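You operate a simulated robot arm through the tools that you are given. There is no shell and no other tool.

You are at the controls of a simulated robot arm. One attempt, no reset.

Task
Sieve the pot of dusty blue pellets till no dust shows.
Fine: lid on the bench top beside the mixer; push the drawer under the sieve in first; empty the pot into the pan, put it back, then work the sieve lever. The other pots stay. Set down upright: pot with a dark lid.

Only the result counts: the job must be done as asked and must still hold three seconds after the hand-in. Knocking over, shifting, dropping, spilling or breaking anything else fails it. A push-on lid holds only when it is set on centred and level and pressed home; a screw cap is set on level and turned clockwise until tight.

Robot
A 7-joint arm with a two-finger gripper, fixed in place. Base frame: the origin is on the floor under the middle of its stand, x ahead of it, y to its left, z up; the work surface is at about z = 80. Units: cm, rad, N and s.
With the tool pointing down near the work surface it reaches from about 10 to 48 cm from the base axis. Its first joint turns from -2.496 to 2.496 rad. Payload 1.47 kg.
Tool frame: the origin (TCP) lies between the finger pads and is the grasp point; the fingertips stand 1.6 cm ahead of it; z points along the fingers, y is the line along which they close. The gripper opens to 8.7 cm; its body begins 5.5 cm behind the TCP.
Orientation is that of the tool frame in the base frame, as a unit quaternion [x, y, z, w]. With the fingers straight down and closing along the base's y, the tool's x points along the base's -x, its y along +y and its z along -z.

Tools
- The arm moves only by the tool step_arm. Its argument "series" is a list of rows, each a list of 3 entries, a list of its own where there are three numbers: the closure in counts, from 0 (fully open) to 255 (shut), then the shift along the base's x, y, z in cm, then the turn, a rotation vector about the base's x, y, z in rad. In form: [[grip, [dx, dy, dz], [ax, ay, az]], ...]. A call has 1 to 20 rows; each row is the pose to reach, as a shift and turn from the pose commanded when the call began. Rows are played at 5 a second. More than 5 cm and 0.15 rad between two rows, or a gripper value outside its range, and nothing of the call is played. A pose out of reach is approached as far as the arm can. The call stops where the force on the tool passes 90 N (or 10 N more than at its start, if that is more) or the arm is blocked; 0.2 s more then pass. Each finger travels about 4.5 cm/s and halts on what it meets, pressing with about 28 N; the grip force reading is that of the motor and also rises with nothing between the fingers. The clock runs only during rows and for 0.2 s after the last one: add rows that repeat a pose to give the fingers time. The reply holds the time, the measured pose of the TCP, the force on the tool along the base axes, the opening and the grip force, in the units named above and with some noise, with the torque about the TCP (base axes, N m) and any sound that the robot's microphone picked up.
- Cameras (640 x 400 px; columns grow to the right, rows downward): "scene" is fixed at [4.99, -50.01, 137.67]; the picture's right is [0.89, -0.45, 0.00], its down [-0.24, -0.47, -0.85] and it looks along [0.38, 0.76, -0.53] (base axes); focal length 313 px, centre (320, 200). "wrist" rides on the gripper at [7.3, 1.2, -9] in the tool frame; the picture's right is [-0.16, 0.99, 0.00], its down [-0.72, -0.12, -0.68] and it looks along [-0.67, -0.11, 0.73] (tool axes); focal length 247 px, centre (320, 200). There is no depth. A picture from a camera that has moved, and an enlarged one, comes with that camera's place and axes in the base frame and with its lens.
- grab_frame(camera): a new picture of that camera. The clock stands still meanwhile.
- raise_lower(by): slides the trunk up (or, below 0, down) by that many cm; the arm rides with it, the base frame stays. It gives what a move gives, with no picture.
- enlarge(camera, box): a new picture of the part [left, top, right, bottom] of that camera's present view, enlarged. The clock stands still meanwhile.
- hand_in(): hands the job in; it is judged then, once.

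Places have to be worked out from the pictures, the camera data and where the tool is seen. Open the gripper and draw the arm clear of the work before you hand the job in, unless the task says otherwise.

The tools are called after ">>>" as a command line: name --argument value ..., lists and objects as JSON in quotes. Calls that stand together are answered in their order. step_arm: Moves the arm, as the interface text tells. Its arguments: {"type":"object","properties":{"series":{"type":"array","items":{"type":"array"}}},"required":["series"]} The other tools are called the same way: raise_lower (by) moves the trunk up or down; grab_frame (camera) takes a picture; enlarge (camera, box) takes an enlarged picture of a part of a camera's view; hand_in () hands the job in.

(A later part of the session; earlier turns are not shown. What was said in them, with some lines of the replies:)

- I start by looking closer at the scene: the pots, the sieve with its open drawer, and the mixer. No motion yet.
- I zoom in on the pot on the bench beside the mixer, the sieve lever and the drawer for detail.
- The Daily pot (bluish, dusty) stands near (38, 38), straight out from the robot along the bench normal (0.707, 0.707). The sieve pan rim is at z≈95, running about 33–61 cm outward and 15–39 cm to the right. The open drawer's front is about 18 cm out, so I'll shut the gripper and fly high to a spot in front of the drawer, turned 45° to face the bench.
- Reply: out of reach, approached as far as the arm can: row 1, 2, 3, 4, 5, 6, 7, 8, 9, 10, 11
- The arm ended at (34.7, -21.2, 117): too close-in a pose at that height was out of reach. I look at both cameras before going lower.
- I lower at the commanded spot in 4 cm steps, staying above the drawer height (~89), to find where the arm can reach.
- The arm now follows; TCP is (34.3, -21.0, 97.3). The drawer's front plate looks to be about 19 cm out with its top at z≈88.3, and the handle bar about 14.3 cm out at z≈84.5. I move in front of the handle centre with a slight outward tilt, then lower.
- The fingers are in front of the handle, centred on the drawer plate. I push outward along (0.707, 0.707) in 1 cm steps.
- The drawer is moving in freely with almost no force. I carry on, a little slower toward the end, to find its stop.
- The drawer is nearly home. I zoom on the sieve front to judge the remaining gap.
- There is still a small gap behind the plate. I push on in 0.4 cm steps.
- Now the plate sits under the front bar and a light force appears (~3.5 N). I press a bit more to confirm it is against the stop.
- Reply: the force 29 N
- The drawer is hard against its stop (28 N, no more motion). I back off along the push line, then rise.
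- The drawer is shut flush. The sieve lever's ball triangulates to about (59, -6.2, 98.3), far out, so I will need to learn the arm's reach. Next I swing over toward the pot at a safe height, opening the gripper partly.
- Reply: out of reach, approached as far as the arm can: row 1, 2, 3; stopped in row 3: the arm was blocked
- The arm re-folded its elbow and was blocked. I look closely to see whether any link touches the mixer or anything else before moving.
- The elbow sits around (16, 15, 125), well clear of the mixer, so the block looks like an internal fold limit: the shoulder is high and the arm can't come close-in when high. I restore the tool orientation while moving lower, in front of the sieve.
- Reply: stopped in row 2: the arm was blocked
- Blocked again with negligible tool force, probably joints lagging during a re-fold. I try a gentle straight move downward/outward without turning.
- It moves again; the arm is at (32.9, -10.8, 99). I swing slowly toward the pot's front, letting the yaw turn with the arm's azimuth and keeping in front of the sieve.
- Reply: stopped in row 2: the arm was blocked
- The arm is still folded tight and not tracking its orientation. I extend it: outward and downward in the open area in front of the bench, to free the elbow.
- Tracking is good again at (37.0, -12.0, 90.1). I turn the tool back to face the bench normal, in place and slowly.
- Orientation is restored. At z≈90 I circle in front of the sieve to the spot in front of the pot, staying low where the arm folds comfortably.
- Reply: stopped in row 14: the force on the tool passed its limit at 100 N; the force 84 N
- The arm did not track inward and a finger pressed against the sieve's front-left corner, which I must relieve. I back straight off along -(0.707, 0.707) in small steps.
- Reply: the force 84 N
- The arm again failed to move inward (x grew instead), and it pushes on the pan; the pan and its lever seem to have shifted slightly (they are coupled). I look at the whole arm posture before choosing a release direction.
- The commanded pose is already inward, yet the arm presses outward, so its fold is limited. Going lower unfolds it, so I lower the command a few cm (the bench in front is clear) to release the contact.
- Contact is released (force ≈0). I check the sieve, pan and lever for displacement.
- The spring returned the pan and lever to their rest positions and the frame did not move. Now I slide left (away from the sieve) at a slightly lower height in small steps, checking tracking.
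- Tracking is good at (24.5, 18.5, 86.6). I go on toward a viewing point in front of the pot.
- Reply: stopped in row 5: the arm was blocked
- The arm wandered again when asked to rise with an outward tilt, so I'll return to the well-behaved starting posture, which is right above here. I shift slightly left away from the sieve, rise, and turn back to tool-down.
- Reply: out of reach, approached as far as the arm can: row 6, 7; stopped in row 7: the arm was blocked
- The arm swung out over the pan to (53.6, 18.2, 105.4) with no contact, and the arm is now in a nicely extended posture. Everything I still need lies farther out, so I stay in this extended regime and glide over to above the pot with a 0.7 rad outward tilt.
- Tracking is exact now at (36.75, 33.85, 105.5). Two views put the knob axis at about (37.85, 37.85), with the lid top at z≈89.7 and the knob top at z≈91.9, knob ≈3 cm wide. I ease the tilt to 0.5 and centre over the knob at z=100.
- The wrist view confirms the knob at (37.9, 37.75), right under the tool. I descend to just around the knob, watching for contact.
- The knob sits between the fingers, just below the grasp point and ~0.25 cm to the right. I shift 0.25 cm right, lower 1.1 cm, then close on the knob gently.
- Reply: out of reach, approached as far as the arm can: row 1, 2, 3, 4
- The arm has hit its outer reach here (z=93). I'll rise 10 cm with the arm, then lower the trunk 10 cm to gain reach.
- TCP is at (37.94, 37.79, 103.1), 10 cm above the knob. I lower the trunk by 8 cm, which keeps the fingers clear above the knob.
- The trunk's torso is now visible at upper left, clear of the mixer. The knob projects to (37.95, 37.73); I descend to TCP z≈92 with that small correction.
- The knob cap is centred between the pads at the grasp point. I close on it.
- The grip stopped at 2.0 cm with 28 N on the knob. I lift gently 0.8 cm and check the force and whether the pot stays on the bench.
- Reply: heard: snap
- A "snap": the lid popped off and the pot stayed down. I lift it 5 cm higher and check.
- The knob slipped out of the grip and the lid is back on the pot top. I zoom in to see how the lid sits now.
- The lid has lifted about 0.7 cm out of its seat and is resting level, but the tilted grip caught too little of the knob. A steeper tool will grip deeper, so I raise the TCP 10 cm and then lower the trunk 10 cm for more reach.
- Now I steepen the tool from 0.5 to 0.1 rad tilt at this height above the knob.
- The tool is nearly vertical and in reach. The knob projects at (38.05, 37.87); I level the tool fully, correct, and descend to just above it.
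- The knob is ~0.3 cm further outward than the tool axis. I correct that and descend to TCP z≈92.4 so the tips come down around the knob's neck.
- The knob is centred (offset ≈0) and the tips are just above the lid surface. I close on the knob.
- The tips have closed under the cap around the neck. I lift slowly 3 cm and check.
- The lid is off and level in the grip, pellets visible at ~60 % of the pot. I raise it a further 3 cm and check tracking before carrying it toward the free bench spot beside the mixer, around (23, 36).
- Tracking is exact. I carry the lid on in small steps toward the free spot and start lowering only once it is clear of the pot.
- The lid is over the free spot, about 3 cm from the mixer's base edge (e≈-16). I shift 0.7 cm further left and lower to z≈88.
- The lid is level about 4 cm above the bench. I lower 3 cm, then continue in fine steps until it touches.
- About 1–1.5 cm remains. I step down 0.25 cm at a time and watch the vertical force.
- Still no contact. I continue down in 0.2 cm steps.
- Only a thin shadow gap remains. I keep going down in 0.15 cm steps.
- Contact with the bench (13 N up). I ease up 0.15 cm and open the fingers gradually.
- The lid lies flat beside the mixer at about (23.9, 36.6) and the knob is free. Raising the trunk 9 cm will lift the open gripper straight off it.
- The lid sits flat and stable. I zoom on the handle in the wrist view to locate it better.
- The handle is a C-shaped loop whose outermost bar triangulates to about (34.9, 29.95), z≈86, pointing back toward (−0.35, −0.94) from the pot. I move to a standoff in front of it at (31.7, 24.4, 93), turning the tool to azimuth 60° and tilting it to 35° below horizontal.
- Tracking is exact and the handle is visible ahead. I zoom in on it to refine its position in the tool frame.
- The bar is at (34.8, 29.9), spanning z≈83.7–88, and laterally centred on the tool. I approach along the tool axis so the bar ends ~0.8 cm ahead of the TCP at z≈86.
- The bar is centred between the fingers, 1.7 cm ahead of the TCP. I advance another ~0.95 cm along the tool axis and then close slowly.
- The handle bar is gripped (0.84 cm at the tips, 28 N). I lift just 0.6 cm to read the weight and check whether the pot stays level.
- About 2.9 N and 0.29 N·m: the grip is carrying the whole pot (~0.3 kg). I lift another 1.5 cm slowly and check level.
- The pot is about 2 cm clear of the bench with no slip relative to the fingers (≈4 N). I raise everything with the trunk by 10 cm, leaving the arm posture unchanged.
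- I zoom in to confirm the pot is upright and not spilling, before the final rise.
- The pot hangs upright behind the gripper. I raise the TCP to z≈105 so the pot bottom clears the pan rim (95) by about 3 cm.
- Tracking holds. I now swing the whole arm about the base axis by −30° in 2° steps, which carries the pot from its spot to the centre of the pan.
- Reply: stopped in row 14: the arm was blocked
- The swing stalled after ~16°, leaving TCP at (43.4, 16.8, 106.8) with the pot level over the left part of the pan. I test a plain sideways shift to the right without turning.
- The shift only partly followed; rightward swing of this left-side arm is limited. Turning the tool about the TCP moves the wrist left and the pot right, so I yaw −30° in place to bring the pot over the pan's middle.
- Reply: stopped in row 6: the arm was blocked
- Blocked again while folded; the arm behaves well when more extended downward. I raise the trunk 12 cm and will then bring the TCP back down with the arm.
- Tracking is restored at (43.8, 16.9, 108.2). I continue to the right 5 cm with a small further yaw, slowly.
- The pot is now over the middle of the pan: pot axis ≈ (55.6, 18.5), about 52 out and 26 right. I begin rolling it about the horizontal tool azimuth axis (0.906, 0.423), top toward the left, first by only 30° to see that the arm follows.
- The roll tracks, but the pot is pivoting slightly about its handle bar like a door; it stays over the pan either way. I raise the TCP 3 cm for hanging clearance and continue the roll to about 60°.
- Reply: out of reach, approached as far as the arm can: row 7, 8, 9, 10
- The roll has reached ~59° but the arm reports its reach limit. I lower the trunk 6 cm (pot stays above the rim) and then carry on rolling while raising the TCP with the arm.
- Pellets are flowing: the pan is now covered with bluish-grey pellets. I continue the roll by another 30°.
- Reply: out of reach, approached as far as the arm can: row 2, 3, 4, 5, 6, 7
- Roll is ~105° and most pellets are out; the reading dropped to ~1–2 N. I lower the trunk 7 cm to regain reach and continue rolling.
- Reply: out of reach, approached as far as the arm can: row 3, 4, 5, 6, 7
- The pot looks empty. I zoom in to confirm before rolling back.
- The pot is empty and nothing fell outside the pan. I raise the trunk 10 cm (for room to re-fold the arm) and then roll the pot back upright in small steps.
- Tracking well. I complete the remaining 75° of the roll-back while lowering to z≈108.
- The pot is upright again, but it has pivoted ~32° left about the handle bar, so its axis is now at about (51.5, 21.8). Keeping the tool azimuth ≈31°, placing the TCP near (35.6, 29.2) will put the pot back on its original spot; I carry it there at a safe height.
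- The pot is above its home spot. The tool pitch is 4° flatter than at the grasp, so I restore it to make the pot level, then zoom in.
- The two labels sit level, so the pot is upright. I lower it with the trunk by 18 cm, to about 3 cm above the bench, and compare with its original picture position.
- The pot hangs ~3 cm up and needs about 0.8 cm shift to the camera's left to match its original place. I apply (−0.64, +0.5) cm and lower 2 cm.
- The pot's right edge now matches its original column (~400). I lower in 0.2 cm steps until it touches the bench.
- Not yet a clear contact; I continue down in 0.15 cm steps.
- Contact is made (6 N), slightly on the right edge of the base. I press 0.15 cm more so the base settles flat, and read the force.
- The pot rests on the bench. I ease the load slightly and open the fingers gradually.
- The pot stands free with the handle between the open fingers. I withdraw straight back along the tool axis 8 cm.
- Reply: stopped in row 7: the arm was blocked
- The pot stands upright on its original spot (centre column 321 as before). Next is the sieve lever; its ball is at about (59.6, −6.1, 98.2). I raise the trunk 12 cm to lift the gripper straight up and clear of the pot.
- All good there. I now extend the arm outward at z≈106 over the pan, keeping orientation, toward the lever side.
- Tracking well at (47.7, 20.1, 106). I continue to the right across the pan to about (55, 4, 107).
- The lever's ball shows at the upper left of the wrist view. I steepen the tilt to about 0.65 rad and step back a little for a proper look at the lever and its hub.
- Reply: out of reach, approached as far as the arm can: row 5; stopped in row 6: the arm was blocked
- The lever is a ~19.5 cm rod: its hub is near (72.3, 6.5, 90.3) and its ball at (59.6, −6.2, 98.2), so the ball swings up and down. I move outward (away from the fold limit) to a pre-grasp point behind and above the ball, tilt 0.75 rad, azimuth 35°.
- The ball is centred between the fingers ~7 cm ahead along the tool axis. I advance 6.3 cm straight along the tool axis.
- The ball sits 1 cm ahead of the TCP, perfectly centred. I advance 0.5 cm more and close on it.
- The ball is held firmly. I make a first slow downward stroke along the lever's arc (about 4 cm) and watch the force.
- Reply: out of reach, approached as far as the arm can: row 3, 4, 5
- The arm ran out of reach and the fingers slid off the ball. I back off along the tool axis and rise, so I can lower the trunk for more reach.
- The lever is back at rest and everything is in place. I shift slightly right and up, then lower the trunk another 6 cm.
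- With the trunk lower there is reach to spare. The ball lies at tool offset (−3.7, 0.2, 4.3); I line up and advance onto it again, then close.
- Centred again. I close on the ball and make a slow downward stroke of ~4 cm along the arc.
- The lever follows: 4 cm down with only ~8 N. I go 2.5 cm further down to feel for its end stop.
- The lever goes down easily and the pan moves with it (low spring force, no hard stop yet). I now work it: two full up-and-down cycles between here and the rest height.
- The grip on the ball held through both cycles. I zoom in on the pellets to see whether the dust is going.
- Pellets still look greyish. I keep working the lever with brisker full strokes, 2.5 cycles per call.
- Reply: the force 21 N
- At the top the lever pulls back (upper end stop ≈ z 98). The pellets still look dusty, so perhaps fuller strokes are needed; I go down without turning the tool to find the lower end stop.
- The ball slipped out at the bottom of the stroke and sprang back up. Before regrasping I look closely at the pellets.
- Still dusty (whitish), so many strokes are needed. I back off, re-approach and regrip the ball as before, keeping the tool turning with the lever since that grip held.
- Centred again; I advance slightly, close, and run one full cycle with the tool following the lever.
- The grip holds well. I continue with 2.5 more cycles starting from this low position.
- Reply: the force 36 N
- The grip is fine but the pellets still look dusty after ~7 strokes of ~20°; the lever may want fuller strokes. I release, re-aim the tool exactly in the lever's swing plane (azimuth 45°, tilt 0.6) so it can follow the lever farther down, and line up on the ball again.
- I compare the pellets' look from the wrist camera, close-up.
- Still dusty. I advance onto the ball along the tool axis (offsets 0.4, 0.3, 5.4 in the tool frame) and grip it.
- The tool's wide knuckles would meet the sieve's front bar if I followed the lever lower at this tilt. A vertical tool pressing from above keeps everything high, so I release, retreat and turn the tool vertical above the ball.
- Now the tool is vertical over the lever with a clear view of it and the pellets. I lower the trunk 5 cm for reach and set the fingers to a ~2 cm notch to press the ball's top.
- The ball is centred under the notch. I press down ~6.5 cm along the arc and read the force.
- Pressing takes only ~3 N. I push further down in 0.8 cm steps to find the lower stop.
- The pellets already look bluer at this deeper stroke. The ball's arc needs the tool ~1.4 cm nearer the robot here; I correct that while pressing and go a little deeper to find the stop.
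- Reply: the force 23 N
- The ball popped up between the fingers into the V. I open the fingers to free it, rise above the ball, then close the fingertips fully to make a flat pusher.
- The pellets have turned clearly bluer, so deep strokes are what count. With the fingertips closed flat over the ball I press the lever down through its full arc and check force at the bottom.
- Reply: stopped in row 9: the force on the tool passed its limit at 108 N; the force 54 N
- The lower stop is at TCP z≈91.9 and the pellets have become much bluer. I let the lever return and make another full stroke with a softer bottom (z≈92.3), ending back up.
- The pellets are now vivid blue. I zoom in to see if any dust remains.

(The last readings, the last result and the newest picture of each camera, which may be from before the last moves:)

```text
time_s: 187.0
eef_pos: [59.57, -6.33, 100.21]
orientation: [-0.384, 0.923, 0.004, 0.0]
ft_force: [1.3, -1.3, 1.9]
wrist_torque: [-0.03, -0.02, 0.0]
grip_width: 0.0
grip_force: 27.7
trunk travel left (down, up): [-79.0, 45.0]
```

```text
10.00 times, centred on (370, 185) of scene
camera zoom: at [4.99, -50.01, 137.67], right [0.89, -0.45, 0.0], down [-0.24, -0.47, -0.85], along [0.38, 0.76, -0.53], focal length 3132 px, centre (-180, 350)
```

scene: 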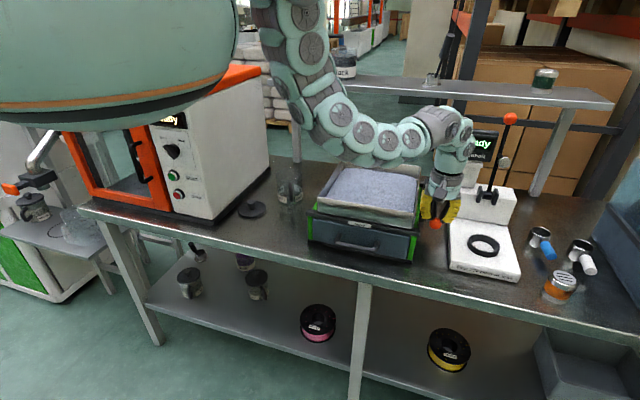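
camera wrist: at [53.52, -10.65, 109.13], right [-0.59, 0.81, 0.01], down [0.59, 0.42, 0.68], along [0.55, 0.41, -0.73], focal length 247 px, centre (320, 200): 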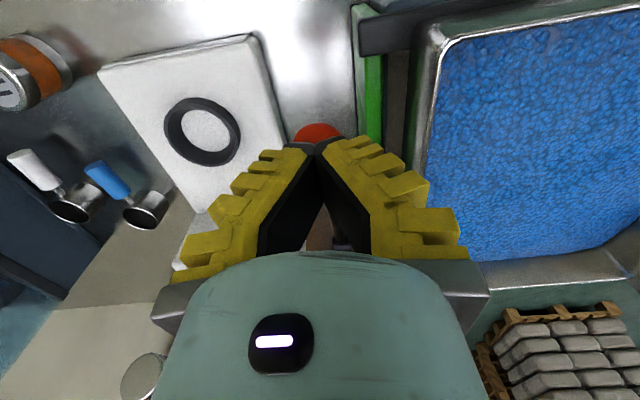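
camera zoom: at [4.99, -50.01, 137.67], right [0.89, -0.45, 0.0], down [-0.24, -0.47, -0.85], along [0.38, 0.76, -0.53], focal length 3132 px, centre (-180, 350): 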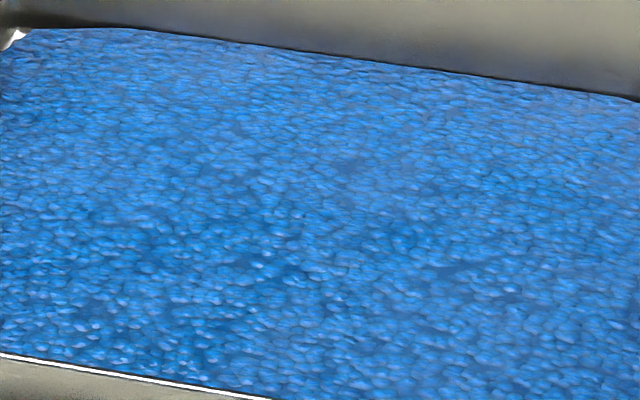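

Nearly clean, though slightly greyish gaps remain. I run two more full strokes.

>>> step_arm --series '[[255, [-0.18, -0.18, -1.2], [0, 0, 0]], [255, [-0.5, -0.5, -2.7], [0, 0, 0]], [255, [-0.67, -0.67, -4.2], [0, 0, 0]], [255, [-0.78, -0.78, -5.7], [0, 0, 0]], [255, [-0.74, -0.74, -7], [0, 0, 0]], [255, [-0.64, -0.64, -7.9], [0, 0, 0]], [255, [-0.64, -0.64, -7.9], [0, 0, 0]], [255, [-0.78, -0.78, -5.7], [0, 0, 0]], [255, [-0.67, -0.67, -4.2], [0, 0, 0]], [255, [-0.5, -0.5, -2.7], [0, 0, 0]], [255, [-0.18, -0.18, -1.2], [0, 0, 0]], [255, [0.1, 0.1, 0.4], [0, 0, 0]], [255, [0.15, 0.15, 0.9], [0, 0, 0]], [255, [-0.18, -0.18, -1.2], [0, 0, 0]], [255, [-0.5, -0.5, -2.7], [0, 0, 0]], [255, [-0.67, -0.67, -4.2], [0, 0, 0]], [255, [-0.78, -0.78, -5.7], [0, 0, 0]], [255, [-0.74, -0.74, -7], [0, 0, 0]], [255, [-0.64, -0.64, -7.9], [0, 0, 0]], [255, [-0.64, -0.64, -7.9], [0, 0, 0]]]'

>>> enlarge --camera "scene" --box '[300, 140, 460, 270]'

```text
time_s: 191.2
eef_pos: [58.79, -6.99, 92.21]
orientation: [-0.384, 0.923, 0.004, 0.001]
ft_force: [-1.2, -1.8, 4.3]
wrist_torque: [-0.02, 0.04, 0.02]
grip_width: 0.6
grip_force: 28.1
trunk travel left (down, up): [-79.0, 45.0]
```

```text
3.08 times, centred on (380, 205) of scene
camera zoom: at [4.99, -50.01, 137.67], right [0.89, -0.45, 0.0], down [-0.24, -0.47, -0.85], along [0.38, 0.76, -0.53], focal length 964 px, centre (135, 185)
```

zoom: 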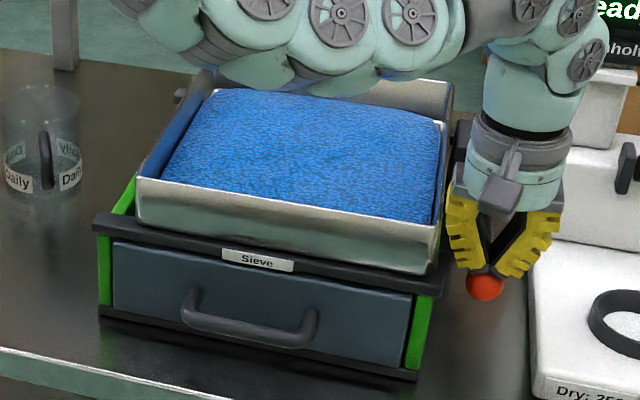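

Full strokes work well (4 N at the bottom). I add two more, ending with the lever released at the top.

>>> step_arm --series '[[255, [-0.14, -0.14, 2.2], [0, 0, 0]], [255, [-0.03, -0.03, 3.7], [0, 0, 0]], [255, [0.14, 0.14, 5.2], [0, 0, 0]], [255, [0.46, 0.46, 6.7], [0, 0, 0]], [255, [0.74, 0.74, 8.3], [0, 0, 0]], [255, [0.79, 0.79, 8.8], [0, 0, 0]], [255, [0.46, 0.46, 6.7], [0, 0, 0]], [255, [0.14, 0.14, 5.2], [0, 0, 0]], [255, [-0.03, -0.03, 3.7], [0, 0, 0]], [255, [-0.14, -0.14, 2.2], [0, 0, 0]], [255, [-0.1, -0.1, 0.9], [0, 0, 0]], [255, [0, 0, -0.15], [0, 0, 0]], [255, [0, 0, -0.15], [0, 0, 0]], [255, [-0.14, -0.14, 2.2], [0, 0, 0]], [255, [-0.03, -0.03, 3.7], [0, 0, 0]], [255, [0.14, 0.14, 5.2], [0, 0, 0]], [255, [0.46, 0.46, 6.7], [0, 0, 0]], [255, [0.74, 0.74, 8.3], [0, 0, 0]], [255, [0.79, 0.79, 9.5], [0, 0, 0]], [255, [0.79, 0.79, 9.5], [0, 0, 0]]]'

>>> enlarge --camera "wrist" --box '[430, 20, 600, 140]'

>>> enlarge --camera "scene" --box '[340, 165, 400, 205]'

>>> enlarge --camera "scene" --box '[300, 140, 460, 270]'

```text
time_s: 195.4
eef_pos: [59.64, -6.18, 101.71]
orientation: [-0.383, 0.924, 0.005, 0.001]
ft_force: [-0.4, -0.2, -0.4]
wrist_torque: [0.01, 0.03, -0.01]
grip_width: 0.01
grip_force: 28.0
trunk travel left (down, up): [-79.0, 45.0]
```

```text
3.33 times, centred on (515, 80) of wrist
camera zoom: at [53.67, -10.59, 110.61], right [-0.59, 0.81, 0.01], down [0.6, 0.42, 0.68], along [0.55, 0.41, -0.73], focal length 823 px, centre (-330, 600)
```

zoom: 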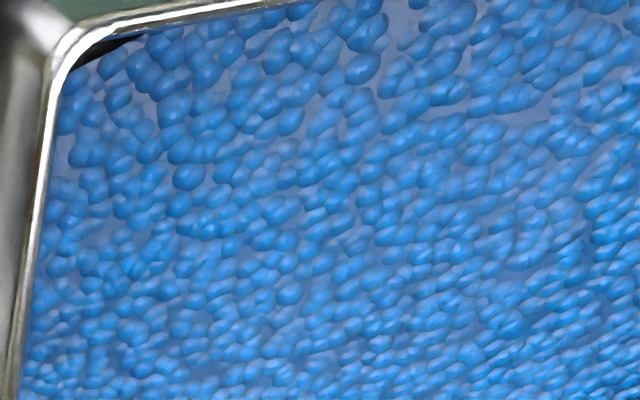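

```text
10.00 times, centred on (370, 185) of scene
camera zoom: at [4.99, -50.01, 137.67], right [0.89, -0.45, 0.0], down [-0.24, -0.47, -0.85], along [0.38, 0.76, -0.53], focal length 3132 px, centre (-180, 350)
```

zoom: 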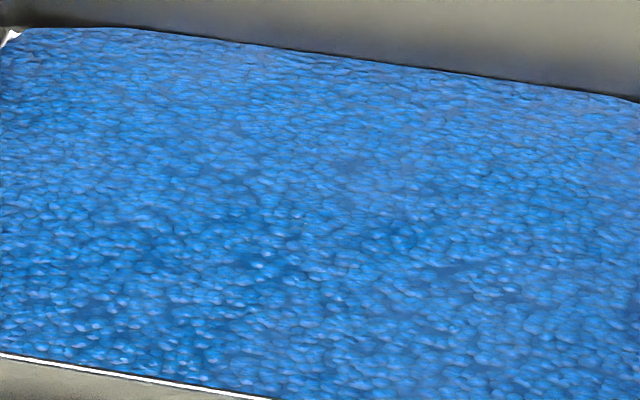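

```text
3.08 times, centred on (380, 205) of scene
camera zoom: at [4.99, -50.01, 137.67], right [0.89, -0.45, 0.0], down [-0.24, -0.47, -0.85], along [0.38, 0.76, -0.53], focal length 964 px, centre (135, 185)
```

zoom: 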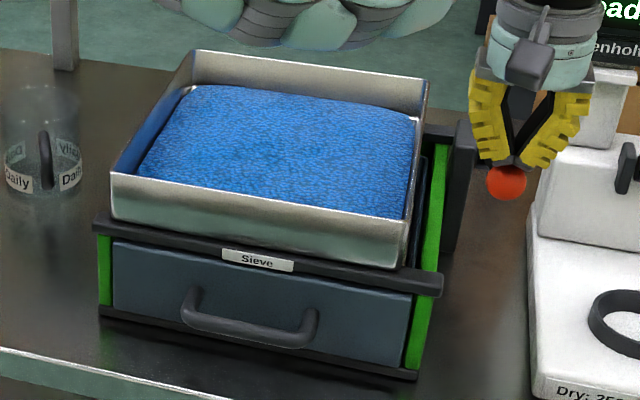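

No further change between strokes: the pellets are uniformly blue, no dust shows. The lever is back at rest, so I raise the trunk to lift the gripper clear.

>>> raise_lower --by 15

>>> step_arm --series '[[200, [0, 0, 0], [0, 0, 0]], [100, [0, 0, 0], [0, 0, 0]], [0, [0, 0, 0], [0, 0, 0]], [0, [0, 0, 0], [0, 0, 0]], [0, [0, 0, 0], [0, 0, 0]], [0, [0, 0, 0], [0, 0, 0]]]'

>>> grab_frame --camera "scene"

>>> grab_frame --camera "wrist"

```text
time_s: 197.2
eef_pos: [59.63, -6.14, 116.66]
orientation: [-0.383, 0.924, 0.004, 0.0]
ft_force: [-0.4, 0.0, 0.1]
wrist_torque: [0.04, 0.0, -0.01]
grip_width: 0.01
grip_force: 28.1
trunk travel left (down, up): [-94.0, 30.0]
```

```text
time_s: 198.6
eef_pos: [59.62, -6.25, 116.88]
orientation: [-0.383, 0.924, 0.005, 0.001]
ft_force: [0.1, 0.2, -0.4]
wrist_torque: [-0.03, 0.01, 0.0]
grip_width: 8.71
grip_force: 0.1
trunk travel left (down, up): [-94.0, 30.0]
```

```text
taken
```

scene: 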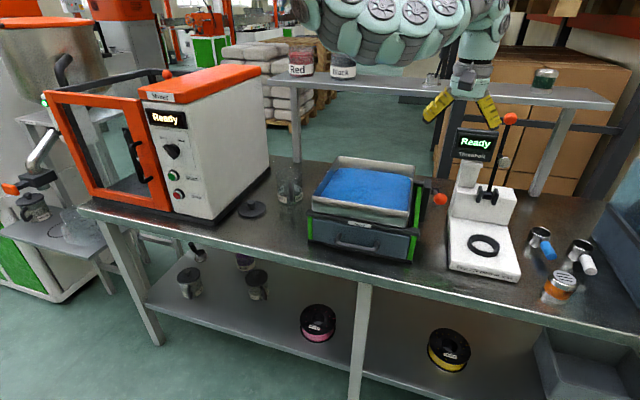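

```text
taken
camera wrist: at [53.68, -10.6, 125.61], right [-0.59, 0.81, 0.01], down [0.59, 0.42, 0.68], along [0.55, 0.41, -0.73], focal length 247 px, centre (320, 200)
```

wrist: 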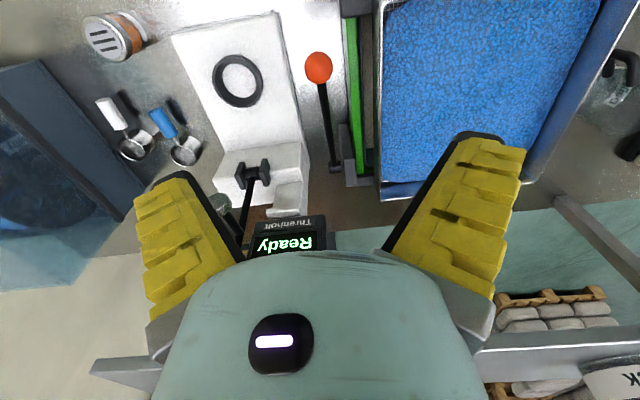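

The gripper is open and well above the work. One last close look at the pot, the lid and the sieve before handing in, after raising a bit more.

>>> raise_lower --by 8

>>> enlarge --camera "scene" --box '[220, 130, 460, 290]'

>>> enlarge --camera "scene" --box '[260, 150, 320, 210]'

```text
time_s: 199.7
eef_pos: [59.75, -6.15, 124.6]
orientation: [-0.384, 0.923, 0.005, 0.0]
ft_force: [-0.1, 0.1, -0.2]
wrist_torque: [0.01, 0.0, 0.03]
grip_width: 8.67
grip_force: 0.0
trunk travel left (down, up): [-102.0, 22.0]
```

```text
2.50 times, centred on (340, 210) of scene
camera zoom: at [4.99, -50.01, 137.67], right [0.89, -0.45, 0.0], down [-0.24, -0.47, -0.85], along [0.38, 0.76, -0.53], focal length 783 px, centre (270, 175)
```

zoom: 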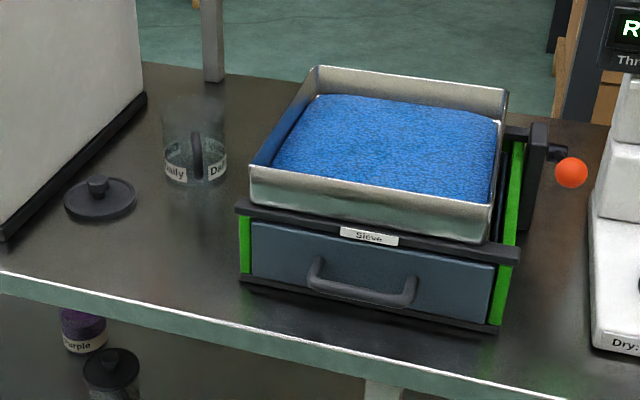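

```text
6.67 times, centred on (290, 180) of scene
camera zoom: at [4.99, -50.01, 137.67], right [0.89, -0.45, 0.0], down [-0.24, -0.47, -0.85], along [0.38, 0.76, -0.53], focal length 2088 px, centre (520, 333)
```

zoom: 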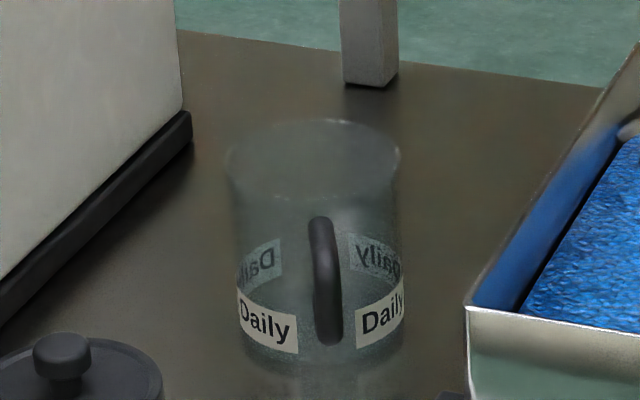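

The lid lies flat beside the mixer and the empty pot stands upright on its original spot. The drawer is shut, the pellets are clean blue and nothing else has moved. The arm is clear with the gripper open, so I hand in.

>>> hand_in

```text
The job is handed in.
```

The dusty blue pellets (the pot labelled "Daily") are sieved. Several full lever strokes turned them a uniform clean blue, and the last ones brought no further change. The job is handed in; I haven't seen the verdict.

- **Drawer:** pushed in against its stop before anything else.
- **Lid:** pulled off and laid flat on the bench top beside the mixer.
- **Pot:** emptied into the pan with no spill visible, then set upright on its original spot. Its handle points slightly differently than before, because the pot turned in the grip while pouring.
- **Lever:** half strokes didn't shift the dust, so I pressed it through its full travel until the colour stopped changing. It is back at rest.
- **Other pots:** they look unmoved in the pictures, and the arm finished clear of the work with the gripper open.

**Contact with the sieve:** early on, while I was moving toward the pot, one finger pressed against the sieve's front-left corner hard enough to trip the force limit (about 100 N). The pan and lever sprang back to rest and I saw no shift in the frame.
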